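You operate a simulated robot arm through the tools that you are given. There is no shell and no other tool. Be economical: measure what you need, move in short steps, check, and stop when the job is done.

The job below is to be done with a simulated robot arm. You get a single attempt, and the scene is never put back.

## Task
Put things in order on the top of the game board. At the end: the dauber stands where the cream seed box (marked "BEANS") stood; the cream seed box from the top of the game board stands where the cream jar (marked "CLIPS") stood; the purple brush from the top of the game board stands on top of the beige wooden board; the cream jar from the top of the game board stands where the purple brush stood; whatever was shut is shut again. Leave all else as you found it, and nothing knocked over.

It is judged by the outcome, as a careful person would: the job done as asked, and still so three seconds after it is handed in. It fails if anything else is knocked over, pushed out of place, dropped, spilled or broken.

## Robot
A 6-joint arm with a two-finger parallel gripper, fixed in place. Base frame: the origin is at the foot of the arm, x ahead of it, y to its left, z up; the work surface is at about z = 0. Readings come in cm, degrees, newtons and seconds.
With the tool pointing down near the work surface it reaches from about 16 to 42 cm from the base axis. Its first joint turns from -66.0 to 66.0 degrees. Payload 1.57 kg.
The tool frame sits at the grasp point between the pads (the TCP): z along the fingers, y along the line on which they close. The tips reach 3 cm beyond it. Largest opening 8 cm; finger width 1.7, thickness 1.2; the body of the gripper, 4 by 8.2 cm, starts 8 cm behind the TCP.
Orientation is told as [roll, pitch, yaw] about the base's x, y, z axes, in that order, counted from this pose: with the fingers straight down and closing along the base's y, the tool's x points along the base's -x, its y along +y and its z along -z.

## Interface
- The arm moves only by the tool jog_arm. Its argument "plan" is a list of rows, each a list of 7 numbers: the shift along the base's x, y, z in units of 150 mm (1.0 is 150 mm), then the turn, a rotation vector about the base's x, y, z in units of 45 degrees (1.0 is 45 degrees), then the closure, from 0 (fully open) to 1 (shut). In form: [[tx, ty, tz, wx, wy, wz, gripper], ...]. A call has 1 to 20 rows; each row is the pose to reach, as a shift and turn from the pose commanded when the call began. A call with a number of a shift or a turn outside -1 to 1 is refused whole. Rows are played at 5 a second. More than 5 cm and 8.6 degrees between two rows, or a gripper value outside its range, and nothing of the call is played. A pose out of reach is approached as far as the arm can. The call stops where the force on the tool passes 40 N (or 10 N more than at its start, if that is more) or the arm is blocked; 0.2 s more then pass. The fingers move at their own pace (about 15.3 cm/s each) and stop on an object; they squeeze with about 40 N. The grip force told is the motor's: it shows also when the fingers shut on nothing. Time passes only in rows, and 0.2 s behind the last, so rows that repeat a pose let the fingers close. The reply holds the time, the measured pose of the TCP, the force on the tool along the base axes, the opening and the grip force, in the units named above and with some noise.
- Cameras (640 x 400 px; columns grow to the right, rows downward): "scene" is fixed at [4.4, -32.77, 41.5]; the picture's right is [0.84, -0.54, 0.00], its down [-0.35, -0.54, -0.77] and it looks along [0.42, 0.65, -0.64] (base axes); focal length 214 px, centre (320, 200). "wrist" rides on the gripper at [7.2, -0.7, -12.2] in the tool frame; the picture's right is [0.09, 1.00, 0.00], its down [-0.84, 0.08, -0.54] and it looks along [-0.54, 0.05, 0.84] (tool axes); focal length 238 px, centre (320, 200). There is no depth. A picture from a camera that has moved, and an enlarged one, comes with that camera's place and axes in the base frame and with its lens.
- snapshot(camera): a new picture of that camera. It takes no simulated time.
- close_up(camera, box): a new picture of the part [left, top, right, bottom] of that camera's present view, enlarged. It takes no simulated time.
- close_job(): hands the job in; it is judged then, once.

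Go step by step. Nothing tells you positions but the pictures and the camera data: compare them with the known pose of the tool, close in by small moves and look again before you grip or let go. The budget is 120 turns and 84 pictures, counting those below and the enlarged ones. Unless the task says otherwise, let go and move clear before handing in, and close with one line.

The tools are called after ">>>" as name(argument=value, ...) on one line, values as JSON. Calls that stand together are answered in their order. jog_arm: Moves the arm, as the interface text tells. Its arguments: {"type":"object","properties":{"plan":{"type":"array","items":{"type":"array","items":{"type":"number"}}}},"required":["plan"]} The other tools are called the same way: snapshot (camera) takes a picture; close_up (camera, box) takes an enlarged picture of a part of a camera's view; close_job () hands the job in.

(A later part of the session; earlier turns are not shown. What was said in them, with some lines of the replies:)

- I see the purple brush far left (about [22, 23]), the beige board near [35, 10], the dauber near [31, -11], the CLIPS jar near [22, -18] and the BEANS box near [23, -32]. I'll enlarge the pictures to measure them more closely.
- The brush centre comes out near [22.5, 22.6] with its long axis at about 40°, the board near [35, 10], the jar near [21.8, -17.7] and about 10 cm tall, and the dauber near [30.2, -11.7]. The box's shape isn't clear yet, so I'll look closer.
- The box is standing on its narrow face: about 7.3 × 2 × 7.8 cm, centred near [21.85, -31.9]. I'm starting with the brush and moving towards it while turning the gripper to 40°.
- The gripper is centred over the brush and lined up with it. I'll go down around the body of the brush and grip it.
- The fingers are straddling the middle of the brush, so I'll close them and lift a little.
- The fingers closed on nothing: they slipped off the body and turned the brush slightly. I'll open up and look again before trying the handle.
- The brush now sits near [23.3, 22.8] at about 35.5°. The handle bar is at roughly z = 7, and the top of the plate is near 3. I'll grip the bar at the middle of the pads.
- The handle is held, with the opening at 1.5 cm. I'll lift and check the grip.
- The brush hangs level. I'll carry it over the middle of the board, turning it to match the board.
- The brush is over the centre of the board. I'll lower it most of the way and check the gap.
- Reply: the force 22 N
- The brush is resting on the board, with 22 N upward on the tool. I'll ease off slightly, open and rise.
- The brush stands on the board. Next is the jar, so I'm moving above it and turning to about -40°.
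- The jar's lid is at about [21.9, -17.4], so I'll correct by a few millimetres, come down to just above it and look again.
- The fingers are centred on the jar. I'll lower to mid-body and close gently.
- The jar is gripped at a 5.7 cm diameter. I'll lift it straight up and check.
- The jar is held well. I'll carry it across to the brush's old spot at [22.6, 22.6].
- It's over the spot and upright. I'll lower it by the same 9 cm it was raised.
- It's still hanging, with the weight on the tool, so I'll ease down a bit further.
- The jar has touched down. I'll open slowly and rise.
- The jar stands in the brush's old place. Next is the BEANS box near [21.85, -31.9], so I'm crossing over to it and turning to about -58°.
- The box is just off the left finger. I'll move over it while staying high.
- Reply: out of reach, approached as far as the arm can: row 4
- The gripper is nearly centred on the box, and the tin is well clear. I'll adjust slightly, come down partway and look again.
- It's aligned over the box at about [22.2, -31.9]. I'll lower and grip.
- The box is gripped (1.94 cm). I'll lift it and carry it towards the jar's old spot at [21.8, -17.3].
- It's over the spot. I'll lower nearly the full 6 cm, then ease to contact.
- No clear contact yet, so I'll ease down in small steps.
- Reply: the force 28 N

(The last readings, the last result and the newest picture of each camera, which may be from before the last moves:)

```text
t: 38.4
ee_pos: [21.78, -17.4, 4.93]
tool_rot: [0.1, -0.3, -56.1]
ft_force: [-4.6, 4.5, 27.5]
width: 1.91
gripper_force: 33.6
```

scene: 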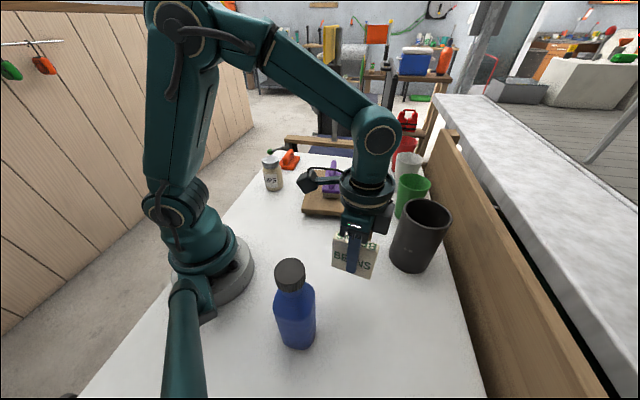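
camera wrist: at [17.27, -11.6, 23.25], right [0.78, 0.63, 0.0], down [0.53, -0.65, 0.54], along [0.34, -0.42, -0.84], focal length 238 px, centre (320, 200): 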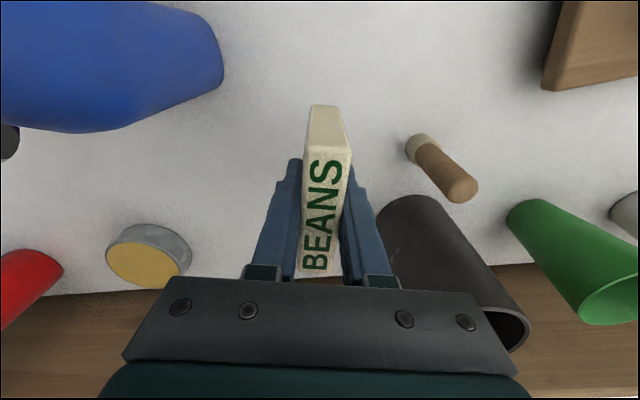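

The box is in contact. I'll ease back, release and rise.

>>> jog_arm(plan=[[0, 0, 0.007, 0, 0, 0, 1], [0, 0, 0.007, 0, 0, 0, 0.6], [0, 0, 0.007, 0, 0, 0, 0.3], [0, 0, 0.007, 0, 0, 0, 0.3], [0, 0, 0.2, 0, 0, 0, 0.3], [0, 0, 0.4, 0, 0, 0, 0.3], [0, 0, 0.65, 0, 0, 0, 0.3], [0, 0, 0.85, 0, 0, 0, 0.3]])

>>> snapshot(camera="wrist")

>>> snapshot(camera="scene")

```text
t: 40.2
ee_pos: [21.77, -17.35, 17.74]
tool_rot: [0.1, -0.2, -56.1]
ft_force: [-0.6, 0.2, 0.7]
width: 5.64
gripper_force: 0.1
```

```text
40 pictures are left
camera wrist: at [17.28, -11.61, 29.95], right [0.78, 0.63, 0.0], down [0.53, -0.65, 0.54], along [0.34, -0.42, -0.84], focal length 238 px, centre (320, 200)
```

wrist: 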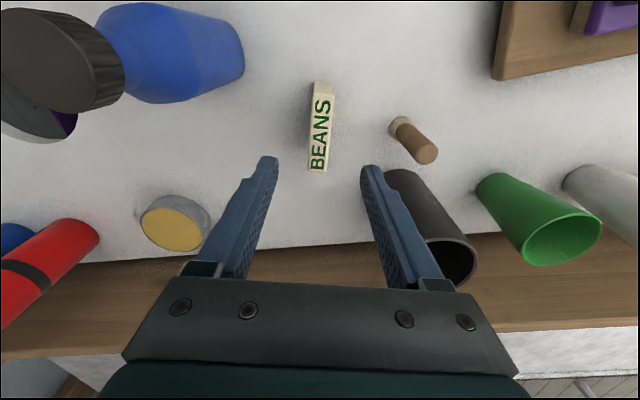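

```text
39 pictures are left
```

scene: 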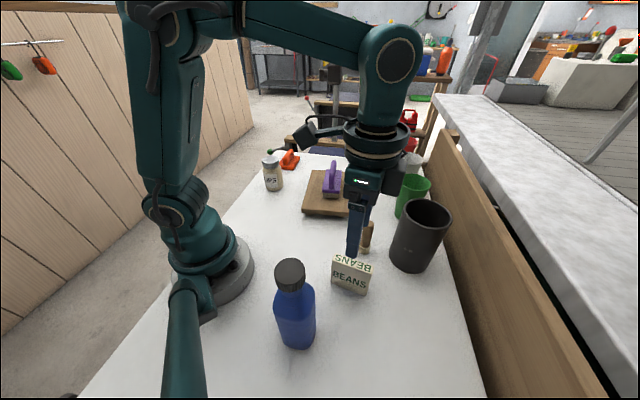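

The box stands where the jar was. The dauber is at about [30.2, -11.8], so I'm moving above it.

>>> jog_arm(plan=[[0.187, 0.123, 0, 0, 0, 0, 0.2], [0.374, 0.247, 0, 0, 0, 0, 0.2], [0.56, 0.37, 0, 0, 0, 0, 0.2], [0.56, 0.37, -0.2, 0, 0, 0, 0.2], [0.56, 0.37, -0.2, 0, 0, 0, 0.2]])

>>> snapshot(camera="wrist")

>>> close_up(camera="scene", box=[300, 170, 460, 290])

```text
t: 41.4
ee_pos: [30.3, -11.8, 14.59]
tool_rot: [0.1, -0.2, -56.0]
ft_force: [0.3, 0.9, 0.8]
width: 6.42
gripper_force: 0.0
```

```text
38 pictures are left
camera wrist: at [25.83, -6.09, 26.85], right [0.78, 0.63, 0.0], down [0.53, -0.65, 0.54], along [0.34, -0.42, -0.84], focal length 238 px, centre (320, 200)
```

wrist: 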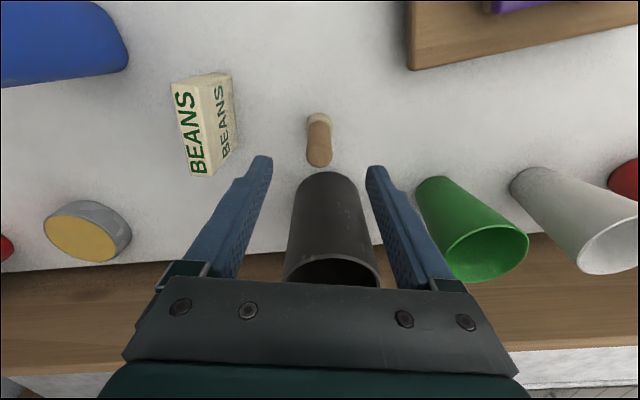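

```text
3.33 times, centred on (380, 230) of scene
camera zoom: at [4.4, -32.77, 41.5], right [0.84, -0.54, 0.0], down [-0.35, -0.54, -0.77], along [0.42, 0.65, -0.64], focal length 715 px, centre (120, 100)
```

zoom: 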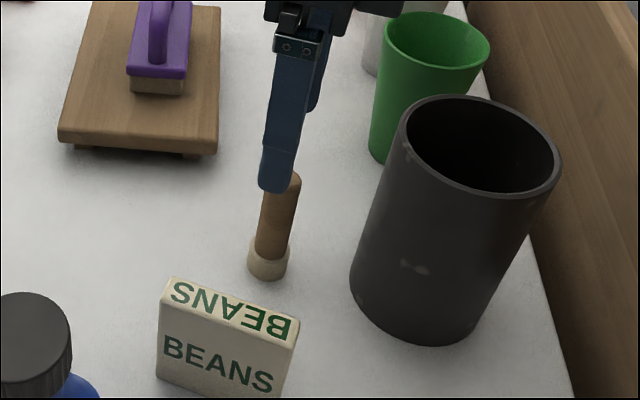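

The dauber is centred between the fingers and the cup is clear. I'll lower over the handle and grip.

>>> jog_arm(plan=[[0, 0, -0.2, 0, 0, 0, 0.2], [0, 0, -0.4, 0, 0, 0, 0.2], [0, 0, -0.57, 0, 0, 0, 0.2], [0, 0, -0.57, 0, 0, 0, 0.45], [0, 0, -0.57, 0, 0, 0, 0.7], [0, 0, -0.57, 0, 0, 0, 1], [0, 0, -0.57, 0, 0, 0, 1]])

>>> snapshot(camera="wrist")

>>> close_up(camera="scene", box=[300, 170, 460, 290])

```text
t: 43.0
ee_pos: [30.21, -11.72, 6.0]
tool_rot: [0.0, -0.2, -56.1]
ft_force: [0.9, -1.4, 0.8]
width: 2.01
gripper_force: 34.0
```

```text
36 pictures are left
camera wrist: at [25.72, -6.03, 18.24], right [0.78, 0.63, 0.0], down [0.53, -0.65, 0.54], along [0.34, -0.42, -0.84], focal length 238 px, centre (320, 200)
```

wrist: 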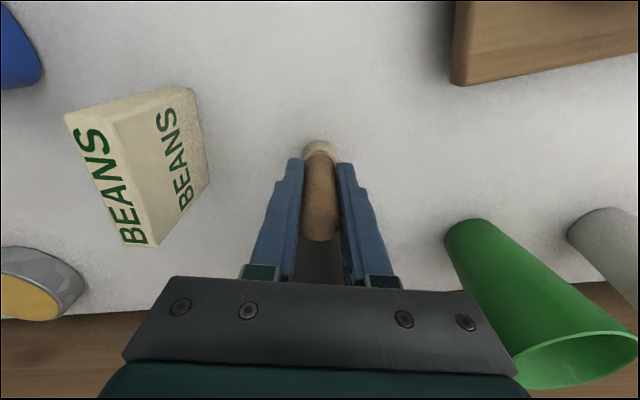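

```text
3.33 times, centred on (380, 230) of scene
camera zoom: at [4.4, -32.77, 41.5], right [0.84, -0.54, 0.0], down [-0.35, -0.54, -0.77], along [0.42, 0.65, -0.64], focal length 715 px, centre (120, 100)
```

zoom: 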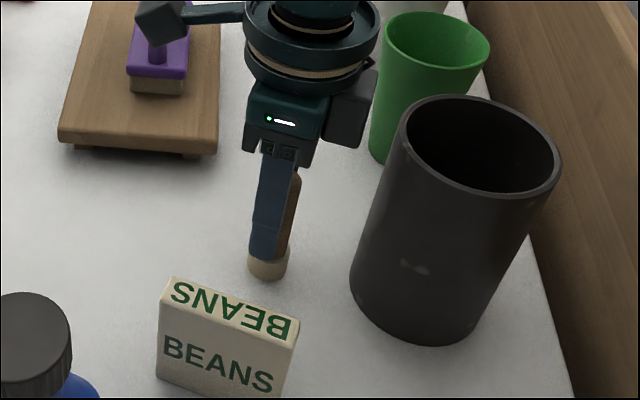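

The dauber is gripped. I'll lift it high enough to clear the box and carry it towards the box's old spot.

>>> jog_arm(plan=[[0, 0, 0.05, 0, 0, 0, 1], [0, 0, 0.25, 0, 0, 0, 1], [0, 0, 0.5, 0, 0, 0, 1], [0, 0, 0.7, 0, 0, 0, 1], [-0.08, -0.22, 0.7, 0, 0, 0, 1], [-0.16, -0.44, 0.7, 0, 0, 0, 1], [-0.27, -0.67, 0.7, 0, 0, 0, 1], [-0.27, -0.67, 0.7, 0, 0, 0, 1]])

>>> snapshot(camera="scene")

```text
t: 44.8
ee_pos: [26.26, -21.9, 16.64]
tool_rot: [0.1, -0.2, -56.1]
ft_force: [-1.0, -0.6, 0.0]
width: 2.02
gripper_force: 33.8
```

```text
34 pictures are left
```

scene: 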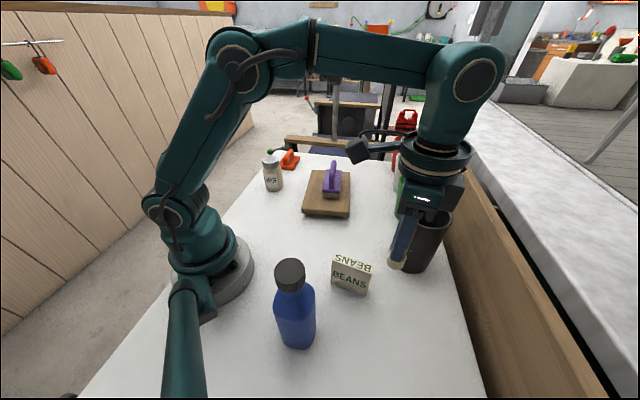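

That's going fine. I'll continue to [22.1, -31.9], lowering partway.

>>> jog_arm(plan=[[-0.09, -0.22, 0, 0, 0, 0, 1], [-0.18, -0.44, -0.05, 0, 0, 0, 1], [-0.277, -0.665, -0.15, 0, 0, 0, 1], [-0.277, -0.665, -0.4, 0, 0, 0, 1], [-0.277, -0.665, -0.6, 0, 0, 0, 1], [-0.277, -0.665, -0.6, 0, 0, 0, 1]])

>>> snapshot(camera="wrist")

>>> close_up(camera="scene", box=[340, 270, 500, 390])

```text
t: 46.2
ee_pos: [22.09, -31.65, 7.52]
tool_rot: [0.1, -0.2, -56.1]
ft_force: [-0.2, -0.3, -0.5]
width: 2.02
gripper_force: 33.8
```

```text
33 pictures are left
camera wrist: at [17.6, -26.05, 19.79], right [0.77, 0.63, 0.0], down [0.53, -0.65, 0.54], along [0.35, -0.42, -0.84], focal length 238 px, centre (320, 200)
```

wrist: 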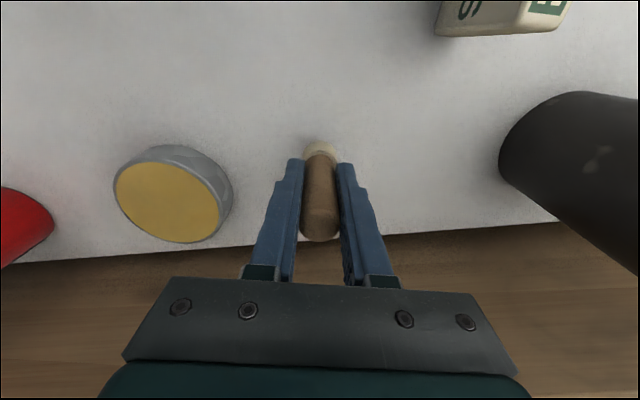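

```text
3.33 times, centred on (420, 330) of scene
camera zoom: at [4.4, -32.77, 41.5], right [0.84, -0.54, 0.0], down [-0.35, -0.54, -0.77], along [0.42, 0.65, -0.64], focal length 715 px, centre (-13, -233)
```

zoom: 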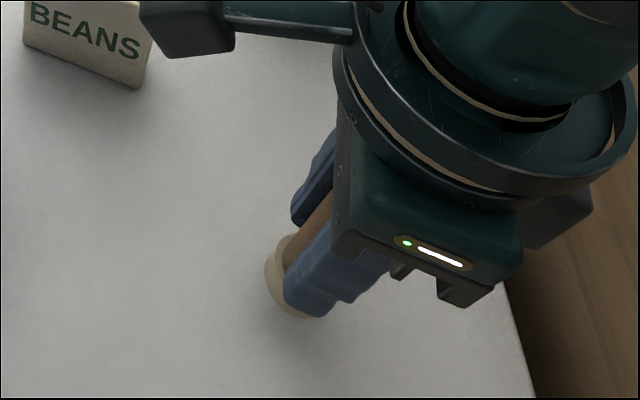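

It's upright about 1.5 cm above the spot. I'll lower to contact.

>>> jog_arm(plan=[[0, -0.01, -0.06, 0, 0, 0, 1], [0, -0.01, -0.09, 0, 0, 0, 1], [0, -0.01, -0.097, 0, 0, 0, 1], [0, -0.01, -0.102, 0, 0, 0, 1], [0, -0.01, -0.102, 0, 0, 0, 1]])

```text
t: 47.4
ee_pos: [22.01, -32.0, 6.05]
tool_rot: [0.1, -0.1, -56.2]
ft_force: [-0.1, 0.0, -0.2]
width: 2.02
gripper_force: 34.0
```

>>> jog_arm(plan=[[0, 0, -0.004, 0, 0, 0, 1], [0, 0, -0.007, 0, 0, 0, 1], [0, 0, -0.007, 0, 0, 0, 1]])

```text
t: 48.2
ee_pos: [22.0, -32.04, 6.03]
tool_rot: [0.1, -0.1, -56.0]
ft_force: [-0.7, 1.9, 7.5]
width: 2.02
gripper_force: 33.6
```

The dauber is in light contact. I'll open slowly and rise straight up.

>>> jog_arm(plan=[[0, 0, 0.001, 0, 0, 0, 0.7], [0, 0, 0.001, 0, 0, 0, 0.4], [0, 0, 0.001, 0, 0, 0, 0.4], [0, 0, 0.15, 0, 0, 0, 0.4], [0, 0, 0.35, 0, 0, 0, 0.4], [0, 0, 0.55, 0, 0, 0, 0.4], [0, 0, 0.7, 0, 0, 0, 0.4]])

>>> snapshot(camera="wrist")

>>> snapshot(camera="scene")

```text
t: 49.8
ee_pos: [22.0, -31.8, 16.43]
tool_rot: [0.0, -0.1, -56.1]
ft_force: [-0.5, 0.7, 0.0]
width: 4.79
gripper_force: 0.0
```

```text
31 pictures are left
camera wrist: at [17.53, -26.2, 28.72], right [0.78, 0.63, 0.0], down [0.53, -0.65, 0.54], along [0.34, -0.42, -0.84], focal length 238 px, centre (320, 200)
```

wrist: 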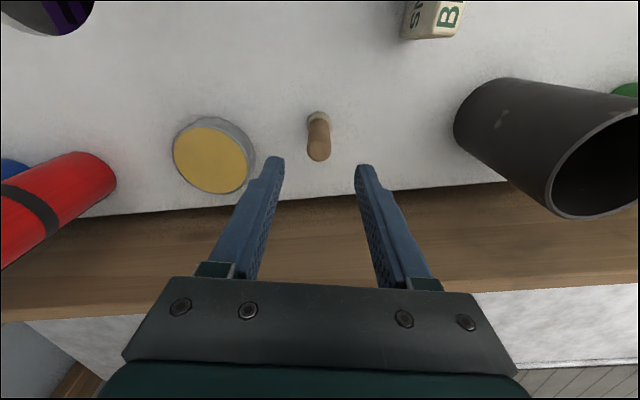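

```text
30 pictures are left
```

scene: 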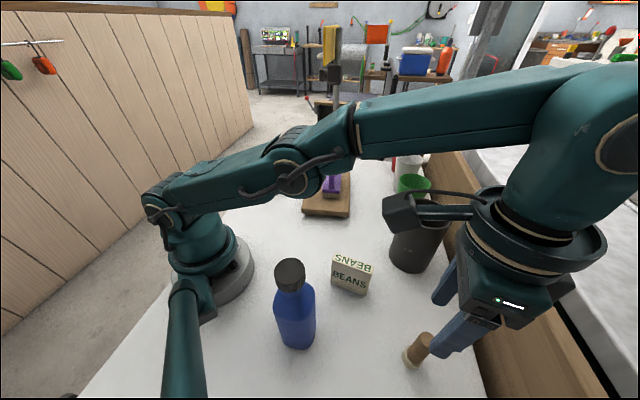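

The dauber stands in the box's old place. I'll retreat to the middle and take a final look.

>>> jog_arm(plan=[[0, 0.2, 0.05, 0, 0, 0, 0.4], [0, 0.4, 0.1, 0, 0, 0, 0.4], [0, 0.6, 0.2, 0, 0, 0.1, 0.2], [0, 0.8, 0.3, 0, 0, 0.25, 0], [0, 1.0, 0.4, 0, 0, 0.4, 0]])

>>> jog_arm(plan=[[0, 0.2, 0.05, 0, 0, 0.15, 0], [0, 0.4, 0.1, 0, 0, 0.3, 0], [0, 0.6, 0.2, 0, 0, 0.45, 0], [0, 0.8, 0.3, 0, 0, 0.6, 0], [0, 1.0, 0.3, 0, 0, 0.75, 0]])

>>> snapshot(camera="scene")

>>> snapshot(camera="wrist")

```text
t: 51.0
ee_pos: [21.97, -16.95, 22.44]
tool_rot: [0.1, -0.1, -38.0]
ft_force: [0.0, -0.1, 0.2]
width: 7.98
gripper_force: 0.0
```

```text
t: 52.2
ee_pos: [21.96, -1.86, 26.91]
tool_rot: [0.1, -0.2, -4.4]
ft_force: [0.1, 0.3, 0.1]
width: 7.99
gripper_force: 0.1
```

```text
29 pictures are left
```

scene: 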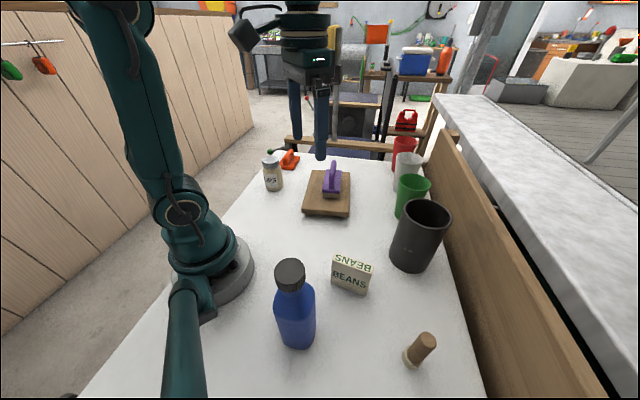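

```text
28 pictures are left
camera wrist: at [14.89, -2.01, 39.23], right [-0.02, 1.0, 0.0], down [0.84, 0.01, 0.54], along [0.54, 0.01, -0.84], focal length 238 px, centre (320, 200)
```

wrist: 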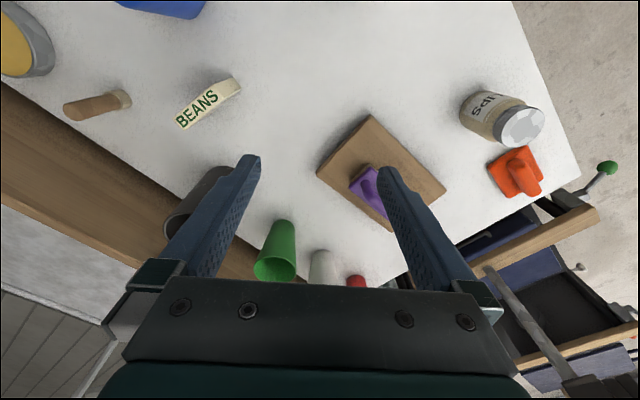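

Everything stands upright in its place, nothing else has moved and the arm is clear, so I'm handing in.

>>> close_job()

```text
The job is handed in.
```

The job is done and handed in: the purple brush is on the beige board, the CLIPS jar (still lidded) is where the brush stood, the BEANS box is where the jar stood, and the dauber is where the box stood. My first grip on the brush slipped and turned it slightly, but nothing was knocked over or pushed out of place.
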